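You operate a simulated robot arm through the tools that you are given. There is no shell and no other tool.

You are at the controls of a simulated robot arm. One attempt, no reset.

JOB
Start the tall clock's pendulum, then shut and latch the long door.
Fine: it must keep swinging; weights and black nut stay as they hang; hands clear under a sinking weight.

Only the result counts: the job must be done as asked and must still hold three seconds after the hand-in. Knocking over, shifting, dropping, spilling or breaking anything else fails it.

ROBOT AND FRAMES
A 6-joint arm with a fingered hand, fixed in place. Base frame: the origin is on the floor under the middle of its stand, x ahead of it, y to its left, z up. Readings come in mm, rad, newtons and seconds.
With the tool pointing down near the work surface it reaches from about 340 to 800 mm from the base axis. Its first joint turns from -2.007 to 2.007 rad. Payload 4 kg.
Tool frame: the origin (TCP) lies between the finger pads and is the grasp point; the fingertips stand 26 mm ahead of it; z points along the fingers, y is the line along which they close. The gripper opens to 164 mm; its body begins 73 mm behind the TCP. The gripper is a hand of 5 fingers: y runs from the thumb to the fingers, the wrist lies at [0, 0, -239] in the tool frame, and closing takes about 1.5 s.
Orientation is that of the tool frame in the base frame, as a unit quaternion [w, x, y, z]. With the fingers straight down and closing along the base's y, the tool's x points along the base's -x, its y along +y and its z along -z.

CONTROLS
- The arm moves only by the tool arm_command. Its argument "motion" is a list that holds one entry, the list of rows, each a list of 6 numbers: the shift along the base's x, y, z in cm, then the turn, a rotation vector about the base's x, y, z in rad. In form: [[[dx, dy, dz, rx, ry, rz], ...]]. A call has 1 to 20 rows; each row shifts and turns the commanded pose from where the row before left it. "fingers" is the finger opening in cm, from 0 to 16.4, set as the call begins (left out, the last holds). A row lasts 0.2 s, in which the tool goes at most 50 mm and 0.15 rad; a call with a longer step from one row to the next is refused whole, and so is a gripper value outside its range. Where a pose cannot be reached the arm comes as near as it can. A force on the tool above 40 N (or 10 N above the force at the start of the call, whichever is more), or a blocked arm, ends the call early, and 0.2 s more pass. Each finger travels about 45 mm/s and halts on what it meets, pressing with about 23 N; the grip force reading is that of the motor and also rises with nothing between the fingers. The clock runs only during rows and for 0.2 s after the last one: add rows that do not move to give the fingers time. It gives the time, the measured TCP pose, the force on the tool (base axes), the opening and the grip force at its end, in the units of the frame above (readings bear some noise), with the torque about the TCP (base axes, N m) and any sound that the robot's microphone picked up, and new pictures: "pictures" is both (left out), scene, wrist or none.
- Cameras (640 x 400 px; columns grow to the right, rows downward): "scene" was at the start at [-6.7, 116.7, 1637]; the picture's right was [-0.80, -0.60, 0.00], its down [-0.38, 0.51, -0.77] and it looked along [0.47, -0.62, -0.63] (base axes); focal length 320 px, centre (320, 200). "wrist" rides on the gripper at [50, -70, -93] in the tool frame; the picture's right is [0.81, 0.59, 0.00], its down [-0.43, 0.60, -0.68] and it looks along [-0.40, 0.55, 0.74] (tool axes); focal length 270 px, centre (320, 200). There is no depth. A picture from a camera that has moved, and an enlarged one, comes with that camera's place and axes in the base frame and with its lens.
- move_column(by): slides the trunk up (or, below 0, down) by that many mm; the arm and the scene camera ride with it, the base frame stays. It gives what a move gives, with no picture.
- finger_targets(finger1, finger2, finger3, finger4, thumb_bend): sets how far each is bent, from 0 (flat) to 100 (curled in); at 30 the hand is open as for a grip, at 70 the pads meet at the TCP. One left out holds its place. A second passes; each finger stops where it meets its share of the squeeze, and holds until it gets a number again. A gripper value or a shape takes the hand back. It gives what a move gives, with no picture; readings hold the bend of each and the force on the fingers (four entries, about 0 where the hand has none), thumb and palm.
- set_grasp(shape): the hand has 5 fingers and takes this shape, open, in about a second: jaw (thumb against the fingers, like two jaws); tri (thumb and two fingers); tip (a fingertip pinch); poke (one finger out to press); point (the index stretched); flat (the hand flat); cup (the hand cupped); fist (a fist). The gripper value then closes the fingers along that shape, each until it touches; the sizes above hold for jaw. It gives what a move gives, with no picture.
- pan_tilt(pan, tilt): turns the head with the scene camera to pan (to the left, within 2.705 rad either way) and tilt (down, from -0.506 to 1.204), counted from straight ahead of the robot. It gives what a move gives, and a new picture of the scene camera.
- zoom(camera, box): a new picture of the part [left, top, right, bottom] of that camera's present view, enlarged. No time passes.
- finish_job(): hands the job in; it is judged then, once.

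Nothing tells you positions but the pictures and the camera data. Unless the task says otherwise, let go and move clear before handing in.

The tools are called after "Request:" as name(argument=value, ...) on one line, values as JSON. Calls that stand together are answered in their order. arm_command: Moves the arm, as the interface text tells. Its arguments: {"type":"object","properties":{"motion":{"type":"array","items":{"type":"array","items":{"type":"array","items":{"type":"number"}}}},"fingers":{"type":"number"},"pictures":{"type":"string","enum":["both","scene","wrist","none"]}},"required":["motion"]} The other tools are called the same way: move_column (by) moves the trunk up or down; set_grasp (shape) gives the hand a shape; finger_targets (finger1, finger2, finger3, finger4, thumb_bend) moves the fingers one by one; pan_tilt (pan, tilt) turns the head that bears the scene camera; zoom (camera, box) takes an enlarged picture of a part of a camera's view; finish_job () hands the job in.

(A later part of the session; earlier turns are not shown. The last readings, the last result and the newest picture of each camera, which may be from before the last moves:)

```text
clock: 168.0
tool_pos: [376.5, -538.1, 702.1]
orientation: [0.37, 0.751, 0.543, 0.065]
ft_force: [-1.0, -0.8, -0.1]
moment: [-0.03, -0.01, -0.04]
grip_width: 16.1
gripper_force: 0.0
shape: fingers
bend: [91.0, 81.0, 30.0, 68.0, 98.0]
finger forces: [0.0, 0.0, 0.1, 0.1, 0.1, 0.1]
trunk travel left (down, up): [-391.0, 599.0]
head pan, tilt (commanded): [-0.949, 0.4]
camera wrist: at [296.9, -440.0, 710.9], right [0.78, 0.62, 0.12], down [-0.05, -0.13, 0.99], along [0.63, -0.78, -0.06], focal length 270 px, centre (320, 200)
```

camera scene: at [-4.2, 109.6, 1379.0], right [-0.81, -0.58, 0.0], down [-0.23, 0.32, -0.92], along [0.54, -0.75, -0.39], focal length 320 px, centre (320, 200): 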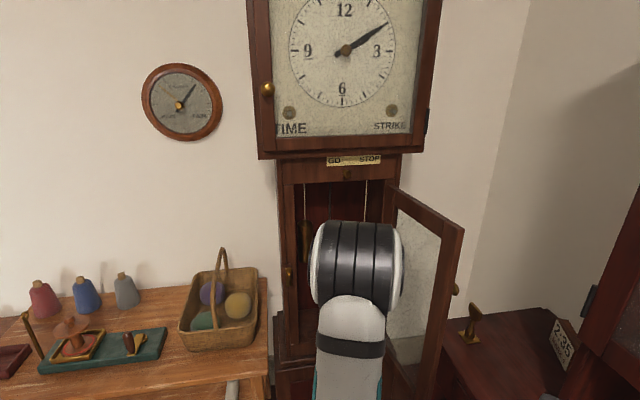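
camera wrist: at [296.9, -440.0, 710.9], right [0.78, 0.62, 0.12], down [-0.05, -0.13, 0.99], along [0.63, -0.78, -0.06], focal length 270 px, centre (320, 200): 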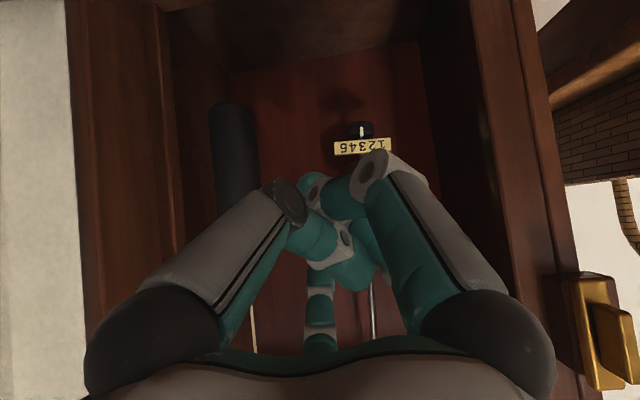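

The pendulum is swinging freely, about ±40 mm with a period near 1.6 s. Now I'll withdraw, close the hand back into a beak, and prepare to go over the door top to push it shut from its outer face.

Request:
arm_command(motion=[[[-1.2, 1.2, 1, 0, 0, 0], [-0.6, 0.6, 1, 0, 0, 0]]], pictures="none")

Request:
set_grasp(shape="jaw")

Request:
arm_command(motion=[[[0.2, -0.2, 0.5, 0.0555, 0.0555, 0], [0.2, -0.2, 0.5, 0.0555, 0.0555, 0], [0, 0, 0.5, 0.0555, 0.0555, 0], [0, 0, 0.5, 0.0555, 0.0555, 0], [0, 0, 0, 0, 0, 0], [0, 0, 0, 0, 0, 0]]], fingers=0, pictures="both")

```text
clock: 168.6
tool_pos: [357.7, -520.5, 721.6]
orientation: [0.371, 0.75, 0.543, 0.064]
ft_force: [-0.9, -0.5, -0.5]
moment: [0.02, 0.0, -0.01]
grip_width: 16.1
gripper_force: 0.1
shape: fingers
bend: [91.0, 81.0, 30.0, 68.0, 98.0]
finger forces: [0.0, 0.1, 0.1, 0.0, 0.0, 0.0]
trunk travel left (down, up): [-391.0, 599.0]
head pan, tilt (commanded): [-0.949, 0.4]
```

```text
clock: 169.5
tool_pos: [358.5, -519.7, 722.2]
orientation: [0.37, 0.75, 0.544, 0.064]
ft_force: [0.2, 0.2, -0.6]
moment: [0.02, 0.0, 0.02]
grip_width: 163.8
gripper_force: 0.2
shape: jaw
bend: [30.0, 30.0, 30.0, 30.0, 30.0]
finger forces: [0.0, 0.0, 0.0, 0.0, 0.1, 0.0]
trunk travel left (down, up): [-391.0, 599.0]
head pan, tilt (commanded): [-0.949, 0.4]
```

```text
clock: 170.9
tool_pos: [362.6, -525.2, 740.9]
orientation: [0.221, 0.791, 0.569, 0.041]
ft_force: [0.4, -0.1, -1.0]
moment: [0.04, -0.01, 0.01]
grip_width: 39.7
gripper_force: 0.0
shape: jaw
bend: [51.0, 51.0, 51.0, 51.0, 70.0]
finger forces: [0.0, 0.0, 0.0, 0.0, 0.0, 0.0]
trunk travel left (down, up): [-391.0, 599.0]
head pan, tilt (commanded): [-0.949, 0.4]
camera scene: at [-4.3, 109.7, 1379.0], right [-0.81, -0.58, 0.0], down [-0.23, 0.32, -0.92], along [0.54, -0.75, -0.39], focal length 320 px, centre (320, 200)
camera wrist: at [288.2, -432.8, 788.7], right [0.8, 0.59, 0.08], down [0.16, -0.34, 0.93], along [0.58, -0.73, -0.37], focal length 270 px, centre (320, 200)
```

scene: 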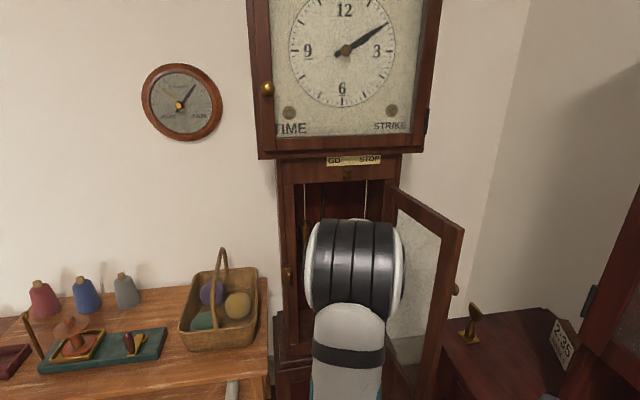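
wrist: 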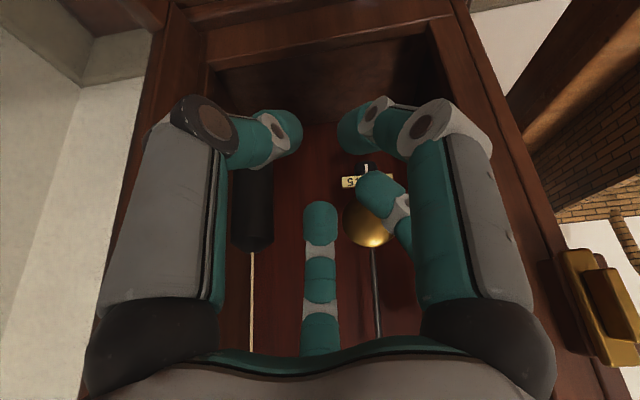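

The hand is clear, and the bob is visibly displaced in this view, still swinging. I'll raise the trunk so the hand goes above the door's top.

Request:
move_column(by=500)

Request:
arm_command(motion=[[[0, 0, 0, 0, 0, 0]]], pictures="both")

```text
refused: 500 is not a number from -400 to 400
```

```text
clock: 171.3
tool_pos: [362.5, -525.4, 741.8]
orientation: [0.221, 0.79, 0.57, 0.041]
ft_force: [-0.2, -0.2, 0.0]
moment: [0.02, 0.01, -0.04]
grip_width: 3.4
gripper_force: 0.1
shape: jaw
bend: [67.0, 67.0, 67.0, 67.0, 70.0]
finger forces: [0.0, 0.0, 0.0, 0.1, 0.0, 0.0]
trunk travel left (down, up): [-391.0, 599.0]
head pan, tilt (commanded): [-0.949, 0.4]
camera scene: at [-4.3, 109.7, 1379.0], right [-0.81, -0.58, 0.0], down [-0.23, 0.32, -0.92], along [0.54, -0.75, -0.39], focal length 320 px, centre (320, 200)
camera wrist: at [288.2, -432.8, 788.7], right [0.8, 0.59, 0.08], down [0.16, -0.34, 0.93], along [0.58, -0.73, -0.37], focal length 270 px, centre (320, 200)
```

scene: 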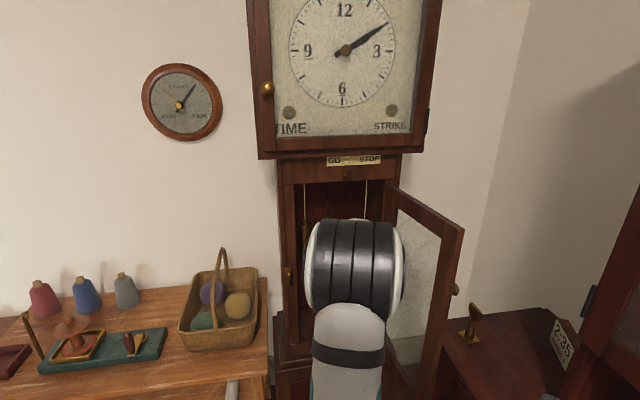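
wrist: 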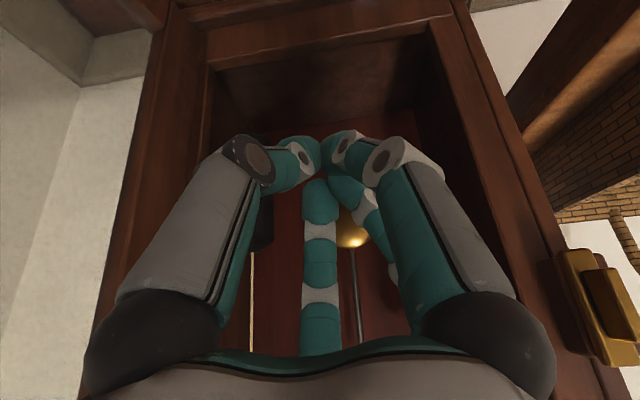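

Request:
move_column(by=390)

Request:
move_column(by=110)

Request:
arm_command(motion=[[[0, 0, 0, 0, 0, 0]]], pictures="both")

```text
clock: 175.0
tool_pos: [361.7, -525.6, 1132.9]
orientation: [0.223, 0.79, 0.569, 0.04]
ft_force: [-0.2, -0.6, 0.4]
moment: [-0.02, 0.03, 0.02]
grip_width: 0.0
gripper_force: 23.1
shape: jaw
bend: [70.0, 70.0, 70.0, 70.0, 70.0]
finger forces: [0.0, 0.0, 0.0, 0.0, 0.1, 0.0]
trunk travel left (down, up): [-781.0, 209.0]
head pan, tilt (commanded): [-0.949, 0.4]
```

```text
clock: 176.4
tool_pos: [361.3, -525.3, 1241.5]
orientation: [0.222, 0.79, 0.57, 0.041]
ft_force: [0.3, 0.0, -0.1]
moment: [0.01, 0.01, -0.01]
grip_width: 0.0
gripper_force: 23.1
shape: jaw
bend: [70.0, 70.0, 70.0, 70.0, 70.0]
finger forces: [0.0, 0.0, 0.0, 0.0, 0.0, 0.0]
trunk travel left (down, up): [-891.0, 99.0]
head pan, tilt (commanded): [-0.949, 0.4]
```

```text
clock: 176.8
tool_pos: [361.3, -525.7, 1242.8]
orientation: [0.223, 0.79, 0.57, 0.041]
ft_force: [0.4, 0.2, -0.3]
moment: [0.01, 0.01, 0.01]
grip_width: 0.0
gripper_force: 22.8
shape: jaw
bend: [70.0, 70.0, 70.0, 70.0, 70.0]
finger forces: [0.0, 0.0, 0.0, 0.1, 0.1, 0.0]
trunk travel left (down, up): [-891.0, 99.0]
head pan, tilt (commanded): [-0.949, 0.4]
camera scene: at [-4.2, 109.6, 1878.9], right [-0.81, -0.58, 0.0], down [-0.23, 0.32, -0.92], along [0.54, -0.75, -0.39], focal length 320 px, centre (320, 200)
camera wrist: at [288.2, -432.8, 1288.6], right [0.8, 0.59, 0.08], down [0.16, -0.34, 0.93], along [0.58, -0.73, -0.37], focal length 270 px, centre (320, 200)
```

scene: 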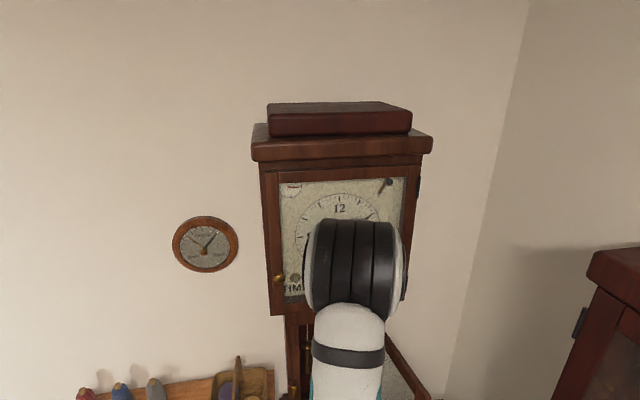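
wrist: 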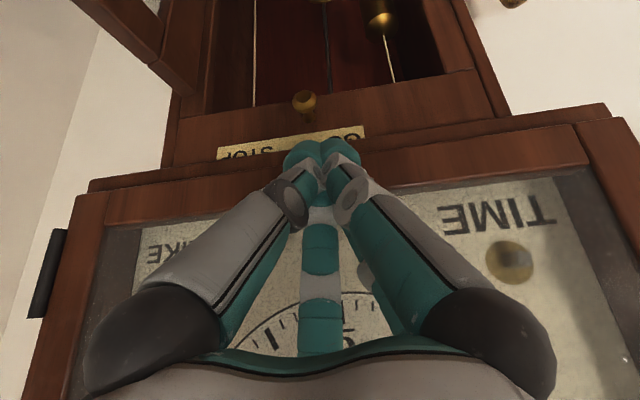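

I'm above the door top. Now I'll move right, over and past the open door.

Request:
arm_command(motion=[[[-3.1, -1.92, 0, 0, 0, 0], [-3.1, -1.92, 0, 0, 0, 0], [-3.1, -1.92, 0, 0, 0, 0], [-3.1, -1.92, 0, 0, 0, 0], [-3.1, -1.92, 0, 0, 0, 0], [-3.1, -1.92, 0, 0, 0, 0], [-3.1, -1.92, 0, 0, 0, 0], [-3.1, -1.92, 0, 0, 0, 0]]], pictures="both")

```text
clock: 178.6
tool_pos: [111.7, -681.7, 1240.1]
orientation: [0.222, 0.79, 0.57, 0.041]
ft_force: [-0.8, -0.2, -0.1]
moment: [0.02, -0.04, -0.02]
grip_width: 0.0
gripper_force: 23.2
shape: jaw
bend: [70.0, 70.0, 70.0, 70.0, 70.0]
finger forces: [0.0, 0.1, 0.0, 0.0, 0.1, 0.1]
trunk travel left (down, up): [-891.0, 99.0]
head pan, tilt (commanded): [-0.949, 0.4]
camera scene: at [-5.6, 108.2, 1879.1], right [-0.81, -0.58, 0.0], down [-0.23, 0.32, -0.92], along [0.54, -0.75, -0.39], focal length 320 px, centre (320, 200)
camera wrist: at [37.8, -588.8, 1287.4], right [0.8, 0.59, 0.08], down [0.16, -0.34, 0.93], along [0.58, -0.73, -0.37], focal length 270 px, centre (320, 200)
```

scene: 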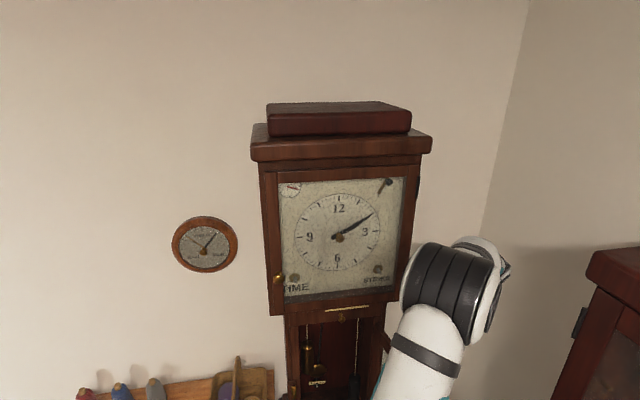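
wrist: 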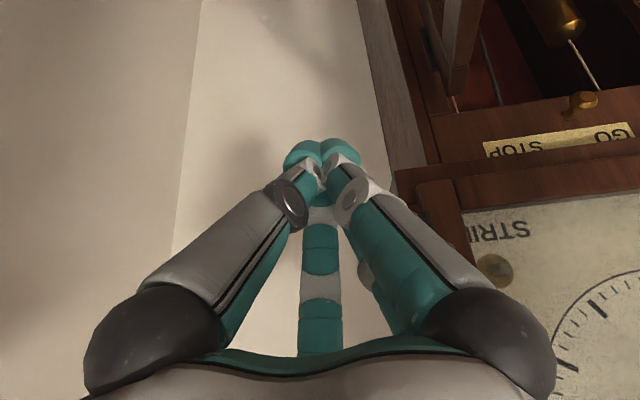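

The hand is right of the door and the head camera has a clear view. I'll check the pendulum now.

Request:
zoom(camera="scene", box=[270, 290, 410, 400])

Request:
pan_tilt(pan=-0.95, tilt=0.75)

Request:
zoom(camera="scene", box=[260, 120, 460, 320])

```text
3.64 times, centred on (340, 345) of scene
camera zoom: at [-5.6, 108.2, 1879.1], right [-0.81, -0.58, 0.0], down [-0.23, 0.32, -0.92], along [0.54, -0.75, -0.39], focal length 1164 px, centre (247, -327)
```

zoom: 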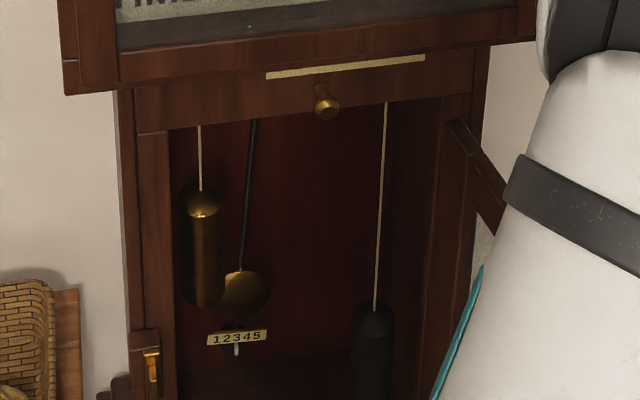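

```text
clock: 179.5
tool_pos: [113.4, -681.4, 1242.2]
orientation: [0.222, 0.79, 0.57, 0.039]
ft_force: [0.8, 0.5, 0.0]
moment: [0.03, -0.02, 0.0]
grip_width: 0.0
gripper_force: 22.7
shape: jaw
bend: [70.0, 70.0, 70.0, 70.0, 70.0]
finger forces: [0.1, 0.1, 0.0, 0.0, 0.0, 0.0]
trunk travel left (down, up): [-891.0, 99.0]
head pan, tilt (commanded): [-0.949, 0.75]
camera scene: at [-10.2, 117.2, 1847.9], right [-0.81, -0.58, 0.0], down [-0.4, 0.55, -0.73], along [0.43, -0.59, -0.68], focal length 320 px, centre (320, 200)
```

scene: 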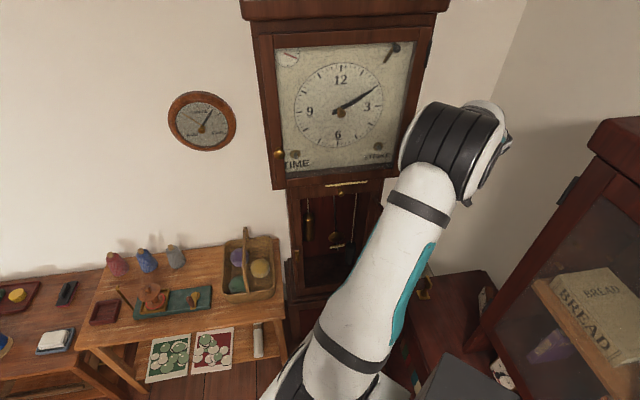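

```text
2.00 times, centred on (360, 220) of scene
camera zoom: at [-10.2, 117.2, 1847.9], right [-0.81, -0.58, 0.0], down [-0.4, 0.55, -0.73], along [0.43, -0.59, -0.68], focal length 640 px, centre (240, 160)
```

zoom: 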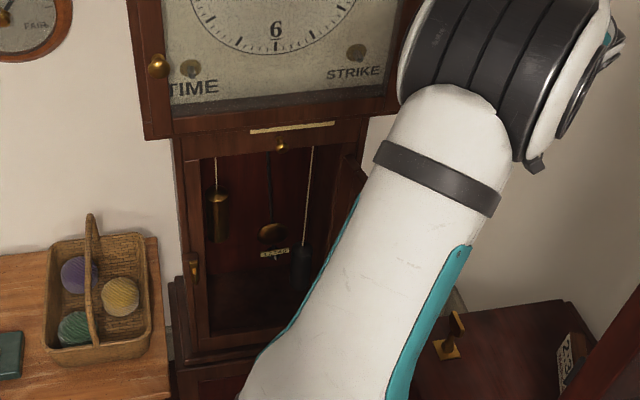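

The pendulum is still swinging well. I'll lower the hand on the outer side of the door until the beak is below the door's top edge.

Request:
move_column(by=-215)

Request:
arm_command(motion=[[[0, 0, 0, 0, 0, 0]]], pictures="both")

```text
clock: 181.8
tool_pos: [111.3, -681.7, 1026.4]
orientation: [0.223, 0.79, 0.57, 0.04]
ft_force: [-0.4, -0.2, 1.6]
moment: [0.01, 0.06, 0.04]
grip_width: 0.2
gripper_force: 22.8
shape: jaw
bend: [70.0, 70.0, 70.0, 70.0, 70.0]
finger forces: [0.1, 0.0, 0.0, 0.1, 0.0, 0.0]
trunk travel left (down, up): [-676.0, 314.0]
head pan, tilt (commanded): [-0.949, 0.75]
```

```text
clock: 182.2
tool_pos: [113.1, -680.4, 1026.2]
orientation: [0.222, 0.79, 0.57, 0.041]
ft_force: [0.9, -0.7, -0.3]
moment: [-0.01, -0.04, 0.03]
grip_width: 0.0
gripper_force: 23.6
shape: jaw
bend: [70.0, 70.0, 70.0, 70.0, 70.0]
finger forces: [0.1, 0.0, 0.0, 0.0, 0.0, 0.0]
trunk travel left (down, up): [-676.0, 314.0]
head pan, tilt (commanded): [-0.949, 0.75]
camera scene: at [-10.0, 117.5, 1632.9], right [-0.81, -0.58, 0.0], down [-0.4, 0.55, -0.73], along [0.43, -0.59, -0.68], focal length 320 px, centre (320, 200)
camera wrist: at [39.1, -587.8, 1073.2], right [0.8, 0.59, 0.08], down [0.16, -0.34, 0.93], along [0.58, -0.73, -0.37], focal length 270 px, centre (320, 200)
```

scene: 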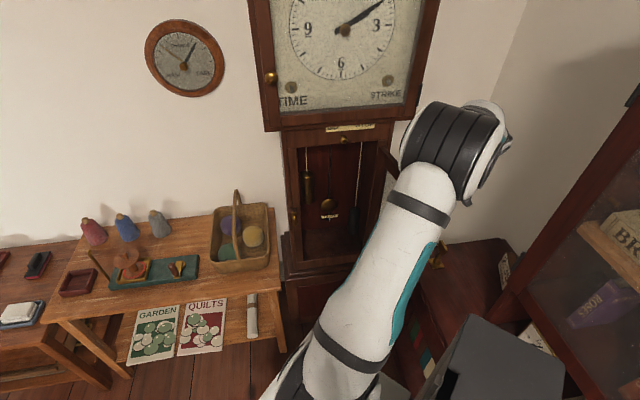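
wrist: 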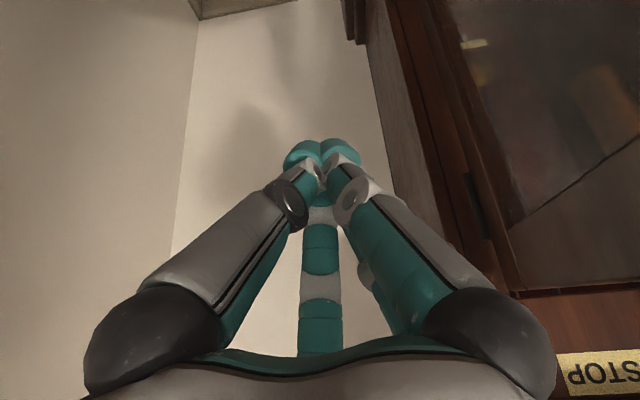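

The door's outer face is just left of the beak. I'll sweep it closed along its hinge arc, in moderate steps.

Request:
arm_command(motion=[[[2.12, 1.63, 0, 0, 0, 0], [2.12, 1.63, 0, 0, 0, 0], [0.53, 1.52, 0, 0, 0, 0], [0.53, 1.52, 0, 0, 0, 0], [0.82, 1.45, 0, 0, 0, 0], [0.82, 1.45, 0, 0, 0, 0], [1.07, 1.31, 0, 0, 0, 0], [1.07, 1.31, 0, 0, 0, 0], [1.27, 1.1, 0, 0, 0, 0], [1.27, 1.1, 0, 0, 0, 0]]], pictures="both")

```text
clock: 184.3
tool_pos: [229.0, -541.3, 1025.5]
orientation: [0.222, 0.791, 0.569, 0.04]
ft_force: [0.5, -0.5, 0.6]
moment: [0.0, 0.01, 0.02]
grip_width: 0.1
gripper_force: 23.0
shape: jaw
bend: [70.0, 70.0, 70.0, 70.0, 70.0]
finger forces: [0.0, 0.0, 0.0, 0.0, 0.0, 0.0]
trunk travel left (down, up): [-676.0, 314.0]
head pan, tilt (commanded): [-0.949, 0.75]
camera scene: at [-9.7, 117.9, 1632.8], right [-0.81, -0.58, 0.0], down [-0.4, 0.55, -0.73], along [0.43, -0.59, -0.68], focal length 320 px, centre (320, 200)
camera wrist: at [155.0, -448.0, 1073.1], right [0.8, 0.6, 0.08], down [0.16, -0.34, 0.93], along [0.58, -0.73, -0.37], focal length 270 px, centre (320, 200)
```

scene: 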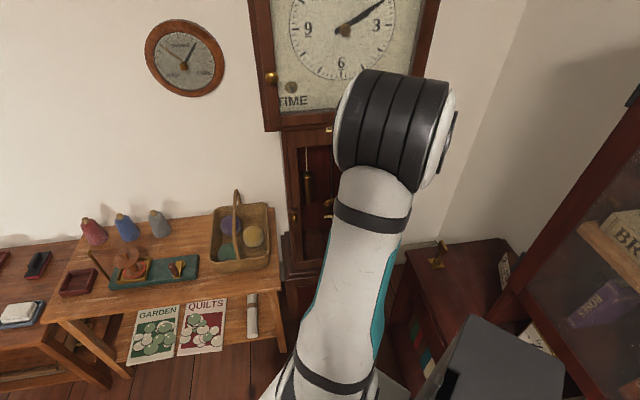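
wrist: 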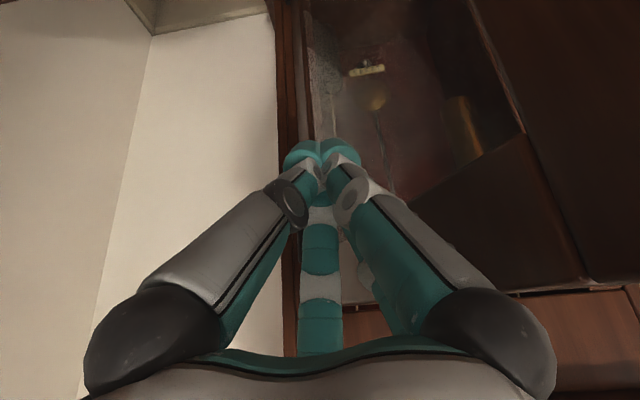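

It's closing smoothly. I'll continue along the arc.

Request:
arm_command(motion=[[[1.45, 0.87, 0, 0, 0, 0], [1.45, 0.87, 0, 0, 0, 0], [1.58, 0.61, 0, 0, 0, 0], [1.58, 0.61, 0, 0, 0, 0], [1.66, 0.32, 0, 0, 0, 0], [1.66, 0.32, 0, 0, 0, 0], [1.67, 0.02, 0, 0, 0, 0], [1.67, 0.02, 0, 0, 0, 0]]], pictures="both")

```text
clock: 186.2
tool_pos: [356.3, -504.5, 1026.6]
orientation: [0.222, 0.791, 0.569, 0.041]
ft_force: [-0.4, 0.1, 0.7]
moment: [-0.01, 0.0, 0.01]
grip_width: 0.1
gripper_force: 22.4
shape: jaw
bend: [70.0, 70.0, 70.0, 70.0, 70.0]
finger forces: [0.0, 0.0, 0.1, 0.1, 0.1, 0.1]
trunk travel left (down, up): [-676.0, 314.0]
head pan, tilt (commanded): [-0.949, 0.75]
camera scene: at [-9.6, 117.6, 1632.9], right [-0.81, -0.58, 0.0], down [-0.4, 0.55, -0.73], along [0.43, -0.59, -0.68], focal length 320 px, centre (320, 200)
camera wrist: at [282.5, -411.8, 1073.7], right [0.8, 0.59, 0.08], down [0.16, -0.34, 0.93], along [0.58, -0.73, -0.37], focal length 270 px, centre (320, 200)
```

scene: 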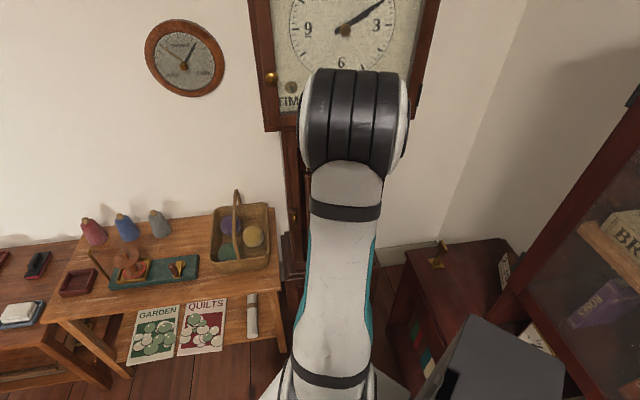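
wrist: 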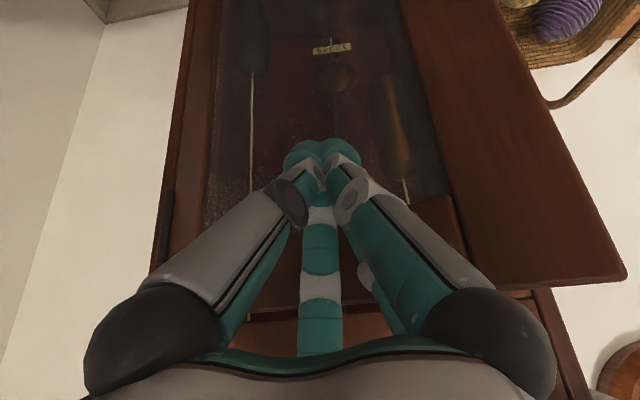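

The door is at about 30°, and the beak is on the glass. I'd rather push on the wooden stile, so I'll back off slightly and shift left before finishing the push.

Request:
arm_command(motion=[[[-1.77, 1.77, 0, 0, 0, 0], [1.45, 1.45, 0, 0, 0, 0], [1.45, 1.45, 0, 0, 0, 0], [2.1, -0.49, 0, 0, 0, 0], [2.1, -0.49, 0, 0, 0, 0]]], pictures="wrist")

```text
clock: 187.3
tool_pos: [408.6, -466.0, 1025.1]
orientation: [0.222, 0.791, 0.569, 0.04]
ft_force: [0.4, 0.7, -0.1]
moment: [0.01, 0.03, -0.01]
grip_width: 0.0
gripper_force: 23.1
shape: jaw
bend: [70.0, 70.0, 70.0, 70.0, 70.0]
finger forces: [0.0, 0.0, 0.0, 0.0, 0.0, 0.0]
trunk travel left (down, up): [-676.0, 314.0]
head pan, tilt (commanded): [-0.949, 0.75]
camera wrist: at [336.0, -373.2, 1072.1], right [0.8, 0.59, 0.08], down [0.16, -0.34, 0.93], along [0.58, -0.73, -0.37], focal length 270 px, centre (320, 200)
```

wrist: 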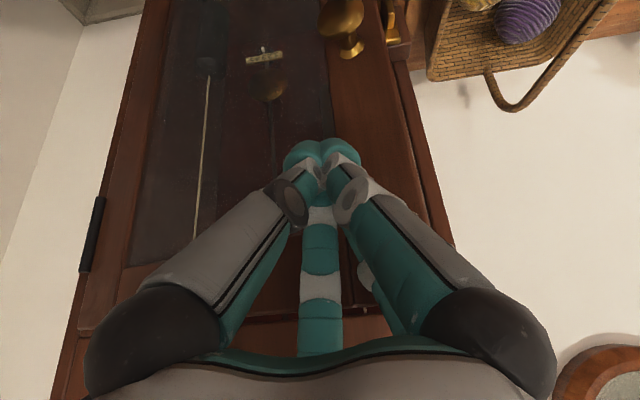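

The door has swung nearly shut on its own. I'll push gently on its left stile to seat it.

Request:
arm_command(motion=[[[1.94, -0.84, 0, 0, 0, 0], [1.94, -0.84, 0, 0, 0, 0], [0.92, -0.5, 0, 0, 0, 0], [0.92, -0.5, 0, 0, 0, 0], [0.6, -0.4, 0, 0, 0, 0], [0.6, -0.4, 0, 0, 0, 0], [0.5, -0.4, 0, 0, 0, 0]]], pictures="wrist")

```text
clock: 188.9
tool_pos: [480.0, -504.8, 1026.6]
orientation: [0.221, 0.791, 0.569, 0.04]
ft_force: [-18.6, 14.3, 4.5]
moment: [0.29, 0.31, 0.06]
grip_width: 0.0
gripper_force: 23.3
shape: jaw
bend: [70.0, 70.0, 70.0, 70.0, 70.0]
finger forces: [0.1, 0.0, 0.1, 0.1, 0.1, 0.1]
trunk travel left (down, up): [-676.0, 314.0]
head pan, tilt (commanded): [-0.949, 0.75]
camera wrist: at [406.5, -411.7, 1073.8], right [0.8, 0.59, 0.08], down [0.16, -0.34, 0.93], along [0.58, -0.73, -0.37], focal length 270 px, centre (320, 200)
```

wrist: 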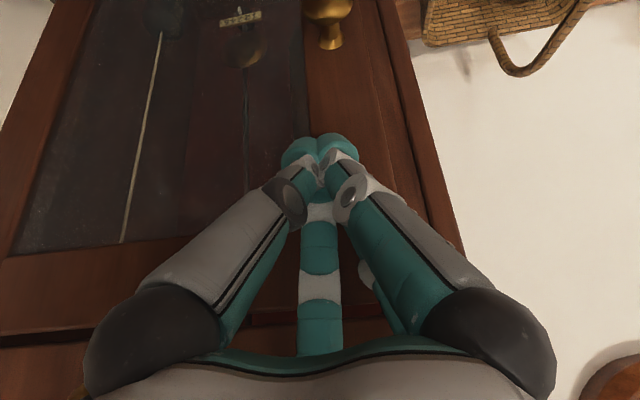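

The door is seated: 23 N of push and no more travel. I'll back off, move left clear of the knob, and roll the hand back to the posture I used for the latch.

Request:
arm_command(motion=[[[-2.0, 2.0, 0, 0, 0, 0], [-2.2, 2.2, 0, 0, 0, 0], [2.0, 2.0, 0, 0, 0, 0], [2.0, 2.0, 0, 0, 0, 0], [2.0, 2.0, 0, 0, 0, 0], [2.0, 2.0, 0, 0, 0, 0], [2.0, 2.0, 0, 0, 0, 0], [2.0, 2.0, 0, 0, 0, 0]]], pictures="both")

Request:
zoom(camera="scene", box=[260, 110, 420, 290])

```text
clock: 190.8
tool_pos: [562.0, -347.2, 1028.8]
orientation: [0.222, 0.79, 0.57, 0.04]
ft_force: [-0.6, 0.1, 0.4]
moment: [-0.01, 0.0, 0.0]
grip_width: 0.0
gripper_force: 23.3
shape: jaw
bend: [70.0, 70.0, 70.0, 70.0, 70.0]
finger forces: [0.1, 0.0, 0.1, 0.1, 0.0, 0.1]
trunk travel left (down, up): [-676.0, 314.0]
head pan, tilt (commanded): [-0.949, 0.75]
camera scene: at [-9.3, 118.0, 1632.8], right [-0.81, -0.58, 0.0], down [-0.4, 0.55, -0.73], along [0.43, -0.59, -0.68], focal length 320 px, centre (320, 200)
camera wrist: at [488.5, -253.9, 1075.4], right [0.8, 0.59, 0.08], down [0.16, -0.34, 0.93], along [0.58, -0.73, -0.37], focal length 270 px, centre (320, 200)
```

scene: 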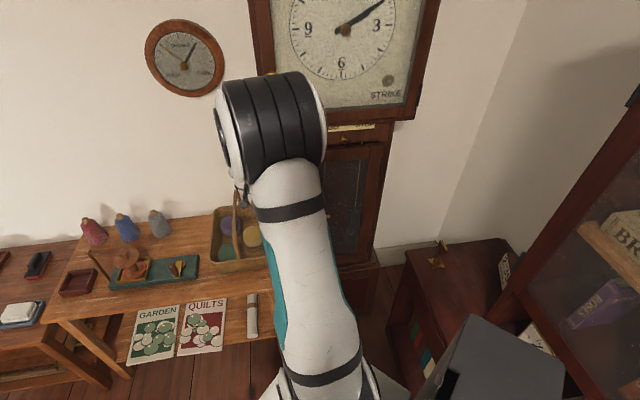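
wrist: 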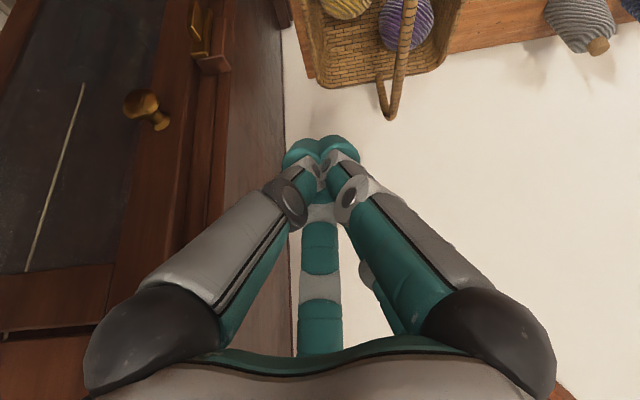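

```text
2.22 times, centred on (340, 200) of scene
camera zoom: at [-9.3, 118.0, 1632.8], right [-0.81, -0.58, 0.0], down [-0.4, 0.55, -0.73], along [0.43, -0.59, -0.68], focal length 711 px, centre (276, 200)
```

zoom: 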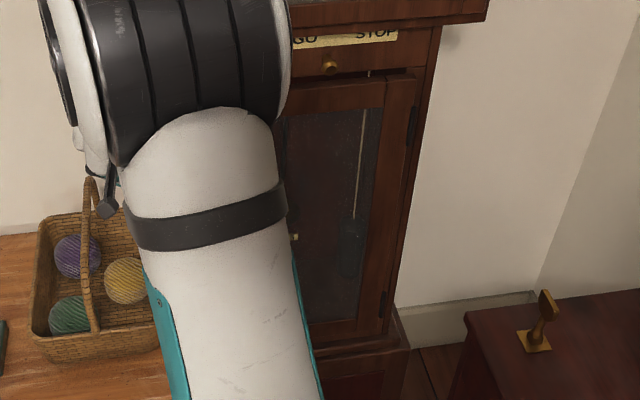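

The door is closed. I'll lower to latch height and roll the hand back.

Request:
move_column(by=-140)

Request:
arm_command(motion=[[[0, 0, 0, -0.0468, 0.0451, 0.1329], [0, 0, 0, -0.0468, 0.0451, 0.1329], [0, 0, 0, -0.0468, 0.0451, 0.1329], [0, 0, 0, -0.0468, 0.0451, 0.1329], [0, 0, 0, -0.0468, 0.0451, 0.1329], [0, 0, 0, -0.0468, 0.0451, 0.1329], [0, 0, 0, -0.0468, 0.0451, 0.1329], [0, 0, 0, -0.0468, 0.0451, 0.1329], [0, 0, 0, -0.0468, 0.0451, 0.1329], [0, 0, 0, -0.0468, 0.0451, 0.1329], [0, 0, 0, -0.0468, 0.0451, 0.1329], [0, 0, 0, -0.0468, 0.0451, 0.1329], [0, 0, 0, -0.0468, 0.0451, 0.1329], [0, 0, 0, -0.0468, 0.0451, 0.1329], [0, 0, 0, -0.0468, 0.0451, 0.1329], [0, 0, 0, -0.0468, 0.0451, 0.1329], [0, 0, 0, -0.0468, 0.0451, 0.1329]]], pictures="wrist")

Request:
finger_targets(finger1=35)

```text
clock: 192.4
tool_pos: [561.6, -347.0, 888.4]
orientation: [0.222, 0.79, 0.57, 0.041]
ft_force: [-0.7, 0.6, -0.1]
moment: [-0.02, -0.02, -0.01]
grip_width: 0.0
gripper_force: 23.2
shape: jaw
bend: [70.0, 70.0, 70.0, 70.0, 70.0]
finger forces: [0.0, 0.0, 0.1, 0.0, 0.1, 0.0]
trunk travel left (down, up): [-536.0, 454.0]
head pan, tilt (commanded): [-0.949, 0.75]
```

```text
clock: 196.0
tool_pos: [563.5, -346.6, 889.0]
orientation: [0.107, -0.3, 0.927, -0.198]
ft_force: [-0.4, 0.0, 0.1]
moment: [0.0, -0.01, 0.01]
grip_width: 0.3
gripper_force: 23.1
shape: jaw
bend: [70.0, 70.0, 70.0, 70.0, 70.0]
finger forces: [0.0, 0.1, 0.0, 0.1, 0.0, 0.1]
trunk travel left (down, up): [-536.0, 454.0]
head pan, tilt (commanded): [-0.949, 0.75]
camera wrist: at [528.4, -400.6, 999.2], right [-0.95, -0.05, -0.32], down [-0.17, 0.91, 0.39], along [0.27, 0.42, -0.87], focal length 270 px, centre (320, 200)
```

wrist: 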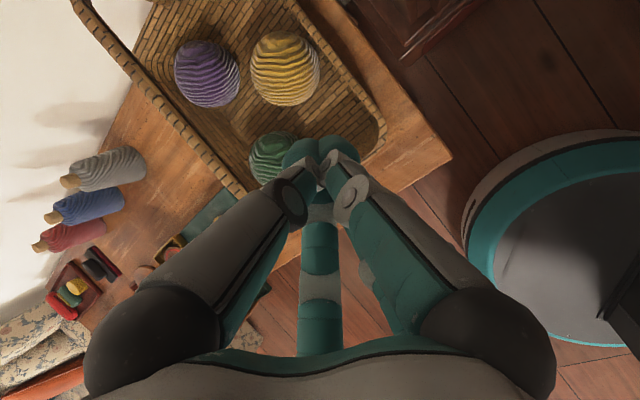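

```text
clock: 197.0
tool_pos: [562.4, -348.1, 889.0]
orientation: [0.107, -0.298, 0.928, -0.197]
ft_force: [0.0, -0.2, -0.2]
moment: [-0.01, -0.02, 0.02]
grip_width: 67.0
gripper_force: 0.1
shape: fingers
bend: [35.0, 70.0, 70.0, 70.0, 73.0]
finger forces: [0.1, 0.0, 0.1, 0.1, 0.1, 0.1]
trunk travel left (down, up): [-536.0, 454.0]
head pan, tilt (commanded): [-0.949, 0.75]
```

The finger 1 tip is now about (+82, +27, -17) mm in u, f and z from the TCP. I'll bring it to the left side of the bar's upper end.

Request:
arm_command(motion=[[[0, 0, -1.6, 0, 0, 0], [0, 0, -1.6, 0, 0, 0], [0, 0, -1.5, 0, 0, 0], [0.75, -1.05, 0, 0, 0, 0], [0.75, -1.05, 0, 0, 0, 0], [0.75, -1.05, 0, 0, 0, 0]]], pictures="wrist")

Request:
zoom(camera="wrist", box=[340, 0, 600, 150])

```text
clock: 198.4
tool_pos: [582.5, -379.5, 841.2]
orientation: [0.107, -0.298, 0.928, -0.198]
ft_force: [-0.9, -0.5, -0.6]
moment: [0.03, 0.0, 0.01]
grip_width: 66.8
gripper_force: 0.1
shape: fingers
bend: [35.0, 70.0, 70.0, 70.0, 73.0]
finger forces: [0.0, 0.1, 0.0, 0.0, 0.0, 0.0]
trunk travel left (down, up): [-536.0, 454.0]
head pan, tilt (commanded): [-0.949, 0.75]
camera wrist: at [547.8, -433.0, 951.3], right [-0.95, -0.04, -0.32], down [-0.17, 0.91, 0.39], along [0.27, 0.42, -0.87], focal length 270 px, centre (320, 200)
```

wrist: 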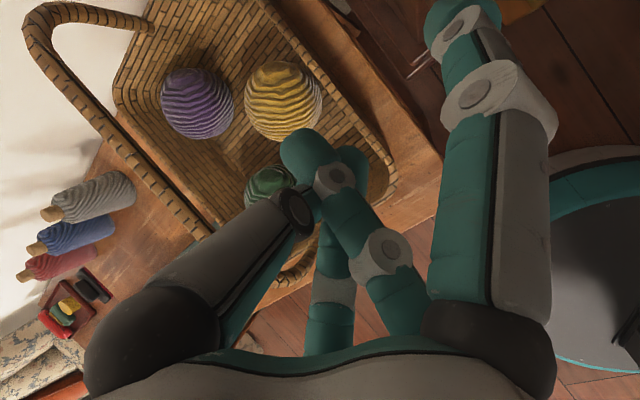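

```text
2.46 times, centred on (470, 75) of wrist
camera zoom: at [547.8, -433.0, 951.3], right [-0.95, -0.04, -0.32], down [-0.17, 0.91, 0.39], along [0.27, 0.42, -0.87], focal length 665 px, centre (-49, 508)
```

zoom: 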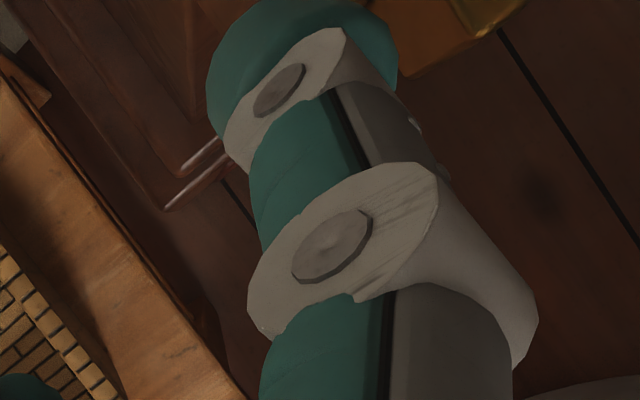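

The tip is just left of the bar's upper end, with the tab visible beside it. I'll push right in small steps to swing the top end over the door.

Request:
arm_command(motion=[[[-0.7, -0.7, 0, 0, 0, 0], [-0.7, -0.7, 0, 0, 0, 0], [-0.7, -0.7, 0, 0, 0, 0], [-0.5, -0.5, 0, 0, 0, 0]]], pictures="wrist")

Request:
zoom(camera="wrist", box=[340, 0, 600, 150])

```text
clock: 199.4
tool_pos: [557.5, -403.8, 842.5]
orientation: [0.107, -0.296, 0.928, -0.198]
ft_force: [0.2, 1.3, 0.8]
moment: [-0.03, 0.01, -0.02]
grip_width: 64.9
gripper_force: 1.0
shape: fingers
bend: [36.0, 70.0, 70.0, 70.0, 73.0]
finger forces: [1.3, 0.0, 0.1, 0.0, 0.1, 0.0]
trunk travel left (down, up): [-536.0, 454.0]
head pan, tilt (commanded): [-0.949, 0.75]
camera wrist: at [522.3, -457.7, 952.7], right [-0.95, -0.04, -0.32], down [-0.17, 0.91, 0.39], along [0.27, 0.42, -0.87], focal length 270 px, centre (320, 200)
```

wrist: 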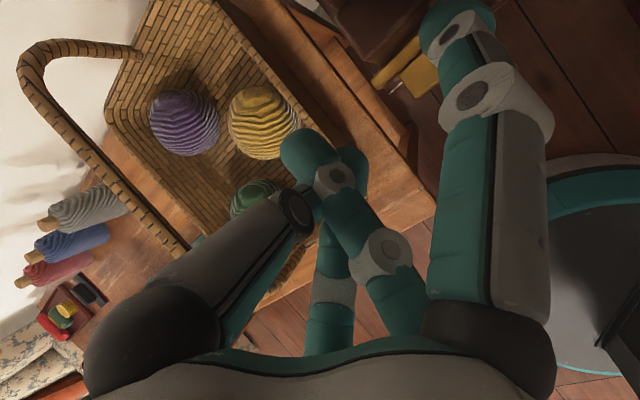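

```text
2.46 times, centred on (470, 75) of wrist
camera zoom: at [522.3, -457.7, 952.7], right [-0.95, -0.04, -0.32], down [-0.17, 0.91, 0.39], along [0.27, 0.42, -0.87], focal length 665 px, centre (-49, 508)
```

zoom: 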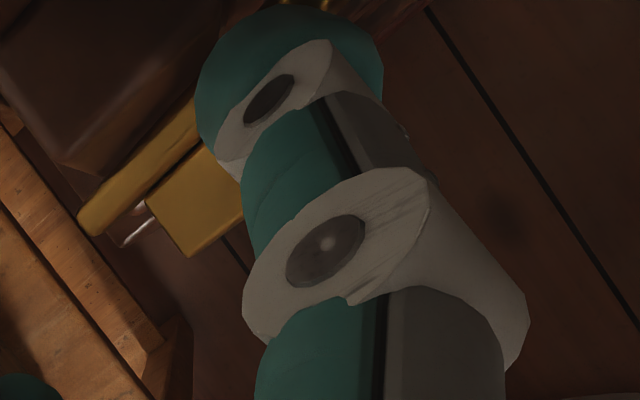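

The bar has swung over, and its left end now shows on the finger's left at a slope close to the original. I'll move further right and press down on its right end to bring it fully horizontal.

Request:
arm_command(motion=[[[-0.5, -0.5, -0.2, 0, 0, 0], [-0.4, -0.4, -0.4, 0, 0, 0], [0, 0, -0.4, 0, 0, 0], [0, 0, -0.4, 0, 0, 0]]], pictures="wrist")

Request:
zoom(camera="wrist", box=[340, 0, 600, 150])

```text
clock: 200.4
tool_pos: [549.4, -413.9, 828.6]
orientation: [0.107, -0.298, 0.927, -0.199]
ft_force: [-1.9, 3.6, 8.1]
moment: [-0.44, 0.35, -0.23]
grip_width: 69.1
gripper_force: 3.9
shape: fingers
bend: [34.0, 70.0, 70.0, 70.0, 73.0]
finger forces: [8.0, 0.0, 0.0, 0.0, 0.0, 0.0]
trunk travel left (down, up): [-536.0, 454.0]
head pan, tilt (commanded): [-0.949, 0.75]
camera wrist: at [514.1, -466.2, 939.2], right [-0.95, -0.04, -0.32], down [-0.17, 0.91, 0.39], along [0.27, 0.42, -0.87], focal length 270 px, centre (320, 200)
```

wrist: 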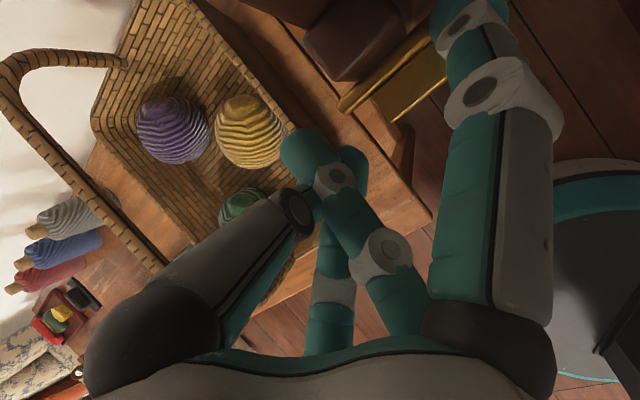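

```text
2.46 times, centred on (470, 75) of wrist
camera zoom: at [514.1, -466.2, 939.2], right [-0.95, -0.04, -0.32], down [-0.17, 0.91, 0.39], along [0.27, 0.42, -0.87], focal length 665 px, centre (-49, 508)
```

zoom: 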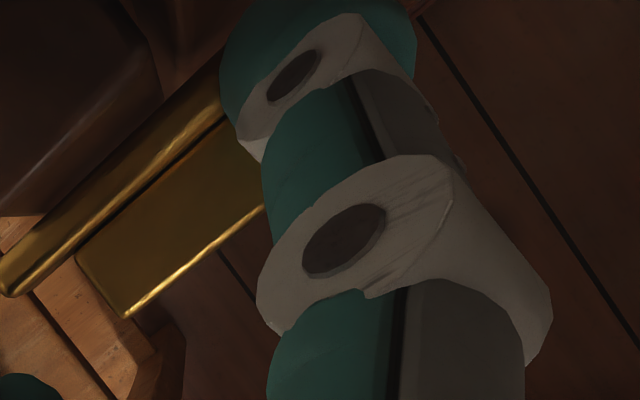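

The bar now resists with 8 N, so it is against its stop and lying across the door. I'll lift off, back away and inspect it.

Request:
arm_command(motion=[[[0, 0, 1.5, 0, 0, 0], [0, 0, 1.5, 0, 0, 0], [-1.7, 1.7, 0, 0, 0, 0], [-1.7, 1.7, 0, 0, 0, 0], [1.0, 1.0, 1.5, 0, 0, 0], [0.5, 0.5, 1.5, 0, 0, 0]]], pictures="wrist")

Request:
zoom(camera="wrist", box=[300, 0, 540, 150])

```text
clock: 201.8
tool_pos: [528.1, -364.7, 886.7]
orientation: [0.108, -0.297, 0.928, -0.199]
ft_force: [0.5, -0.3, -0.8]
moment: [0.01, 0.02, -0.03]
grip_width: 67.9
gripper_force: 0.0
shape: fingers
bend: [35.0, 70.0, 70.0, 70.0, 73.0]
finger forces: [0.0, 0.0, 0.0, 0.0, 0.0, 0.0]
trunk travel left (down, up): [-536.0, 454.0]
head pan, tilt (commanded): [-0.949, 0.75]
camera wrist: at [494.7, -417.9, 997.4], right [-0.95, -0.04, -0.32], down [-0.17, 0.91, 0.39], along [0.27, 0.42, -0.87], focal length 270 px, centre (320, 200)
```

wrist: 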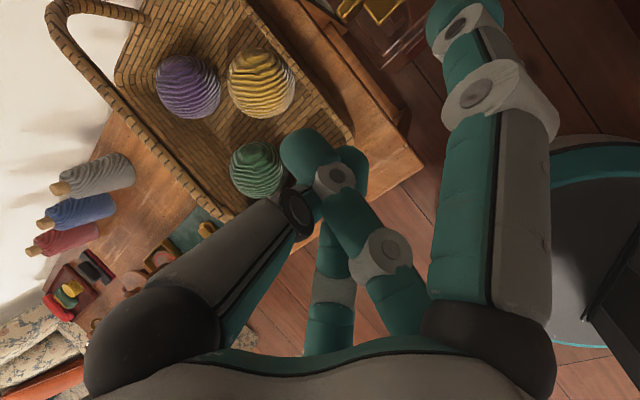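

```text
2.67 times, centred on (420, 75) of wrist
camera zoom: at [494.7, -417.9, 997.4], right [-0.95, -0.04, -0.32], down [-0.17, 0.91, 0.39], along [0.27, 0.42, -0.87], focal length 721 px, centre (53, 533)
```

zoom: 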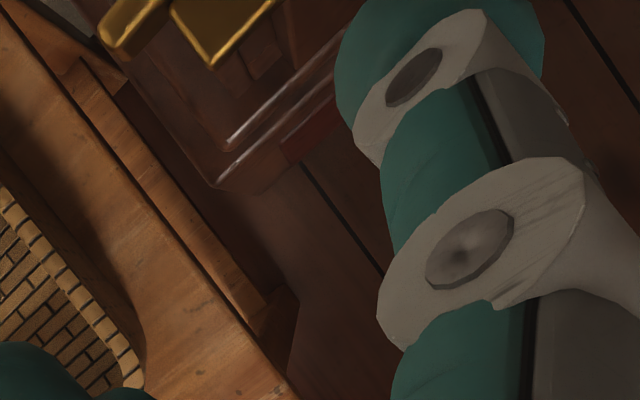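

I'll swing the arm well away to the left so the head camera can inspect the latch, door and pendulum.

Request:
finger_targets(finger1=68)

Request:
arm_command(motion=[[[2.25, 3.84, 1, 0, 0, 0.07], [2.14, 3.93, 1, 0, 0, 0.07], [1.87, 4.07, 1, 0, 0, 0.07], [1.58, 4.19, 0, 0, 0, 0.07], [1.28, 4.3, 0, 0, 0, 0.07], [0.98, 4.37, 0, 0, 0, 0.07], [0.67, 4.43, 0, 0, 0, 0.07], [0.36, 4.46, 0, 0, 0, 0.07], [0.04, 4.48, 0, 0, 0, 0.07], [-0.27, 4.47, 0, 0, 0, 0.07], [-0.58, 4.45, 0, 0, 0, 0.07], [-0.89, 4.38, 0, 0, 0, 0.07], [-1.2, 4.32, 0, 0, 0, 0.07], [-1.49, 4.22, 0, 0, 0, 0.07], [-1.78, 4.11, 0, 0, 0, 0.07], [-2.07, 3.97, 0, 0, 0, 0.07], [-2.34, 3.82, 0, 0, 0, 0.07], [-2.6, 3.65, 0, 0, 0, 0.07], [-2.86, 3.45, 0, 0, 0, 0.07], [-3.08, 3.24, 0, 0, 0, 0.07]]], pictures="scene")

Request:
zoom(camera="scene", box=[260, 110, 420, 290])

```text
clock: 202.8
tool_pos: [529.1, -365.5, 886.3]
orientation: [0.107, -0.299, 0.927, -0.198]
ft_force: [0.7, -0.2, 0.1]
moment: [0.01, 0.0, 0.03]
grip_width: 11.9
gripper_force: 0.1
shape: fingers
bend: [63.0, 70.0, 70.0, 70.0, 73.0]
finger forces: [0.0, 0.0, 0.1, 0.1, 0.1, 0.0]
trunk travel left (down, up): [-536.0, 454.0]
head pan, tilt (commanded): [-0.949, 0.75]
```

```text
clock: 207.0
tool_pos: [448.1, 459.0, 915.7]
orientation: [-0.209, 0.825, -0.518, 0.083]
ft_force: [0.5, 0.1, 0.8]
moment: [-0.01, 0.01, -0.01]
grip_width: 12.2
gripper_force: 0.0
shape: fingers
bend: [63.0, 70.0, 70.0, 70.0, 73.0]
finger forces: [0.0, 0.0, 0.0, 0.0, 0.0, 0.0]
trunk travel left (down, up): [-536.0, 454.0]
head pan, tilt (commanded): [-0.949, 0.75]
camera scene: at [-10.0, 118.1, 1492.8], right [-0.81, -0.58, 0.0], down [-0.4, 0.55, -0.73], along [0.43, -0.59, -0.68], focal length 320 px, centre (320, 200)
```

scene: 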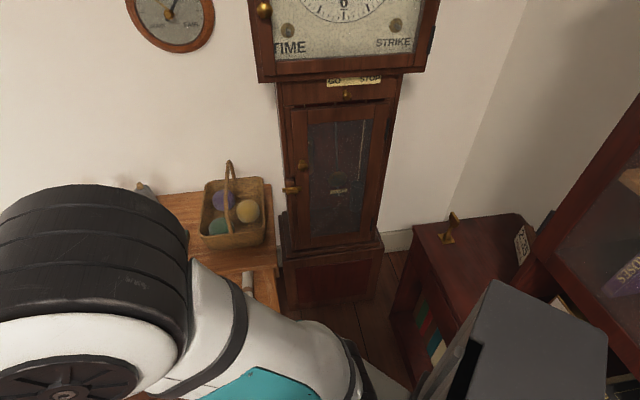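

```text
2.22 times, centred on (340, 200) of scene
camera zoom: at [-10.0, 118.1, 1492.8], right [-0.81, -0.58, 0.0], down [-0.4, 0.55, -0.73], along [0.43, -0.59, -0.68], focal length 711 px, centre (276, 200)
```

zoom: 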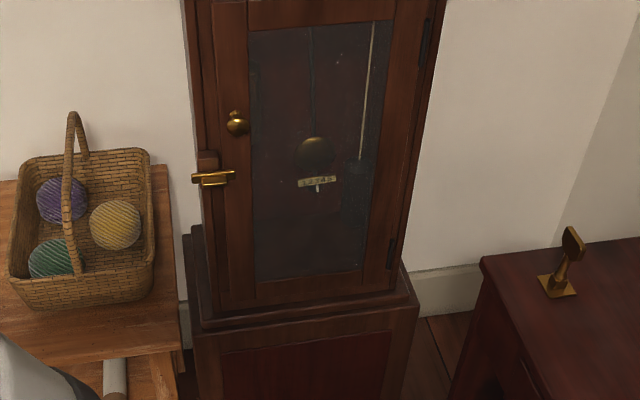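

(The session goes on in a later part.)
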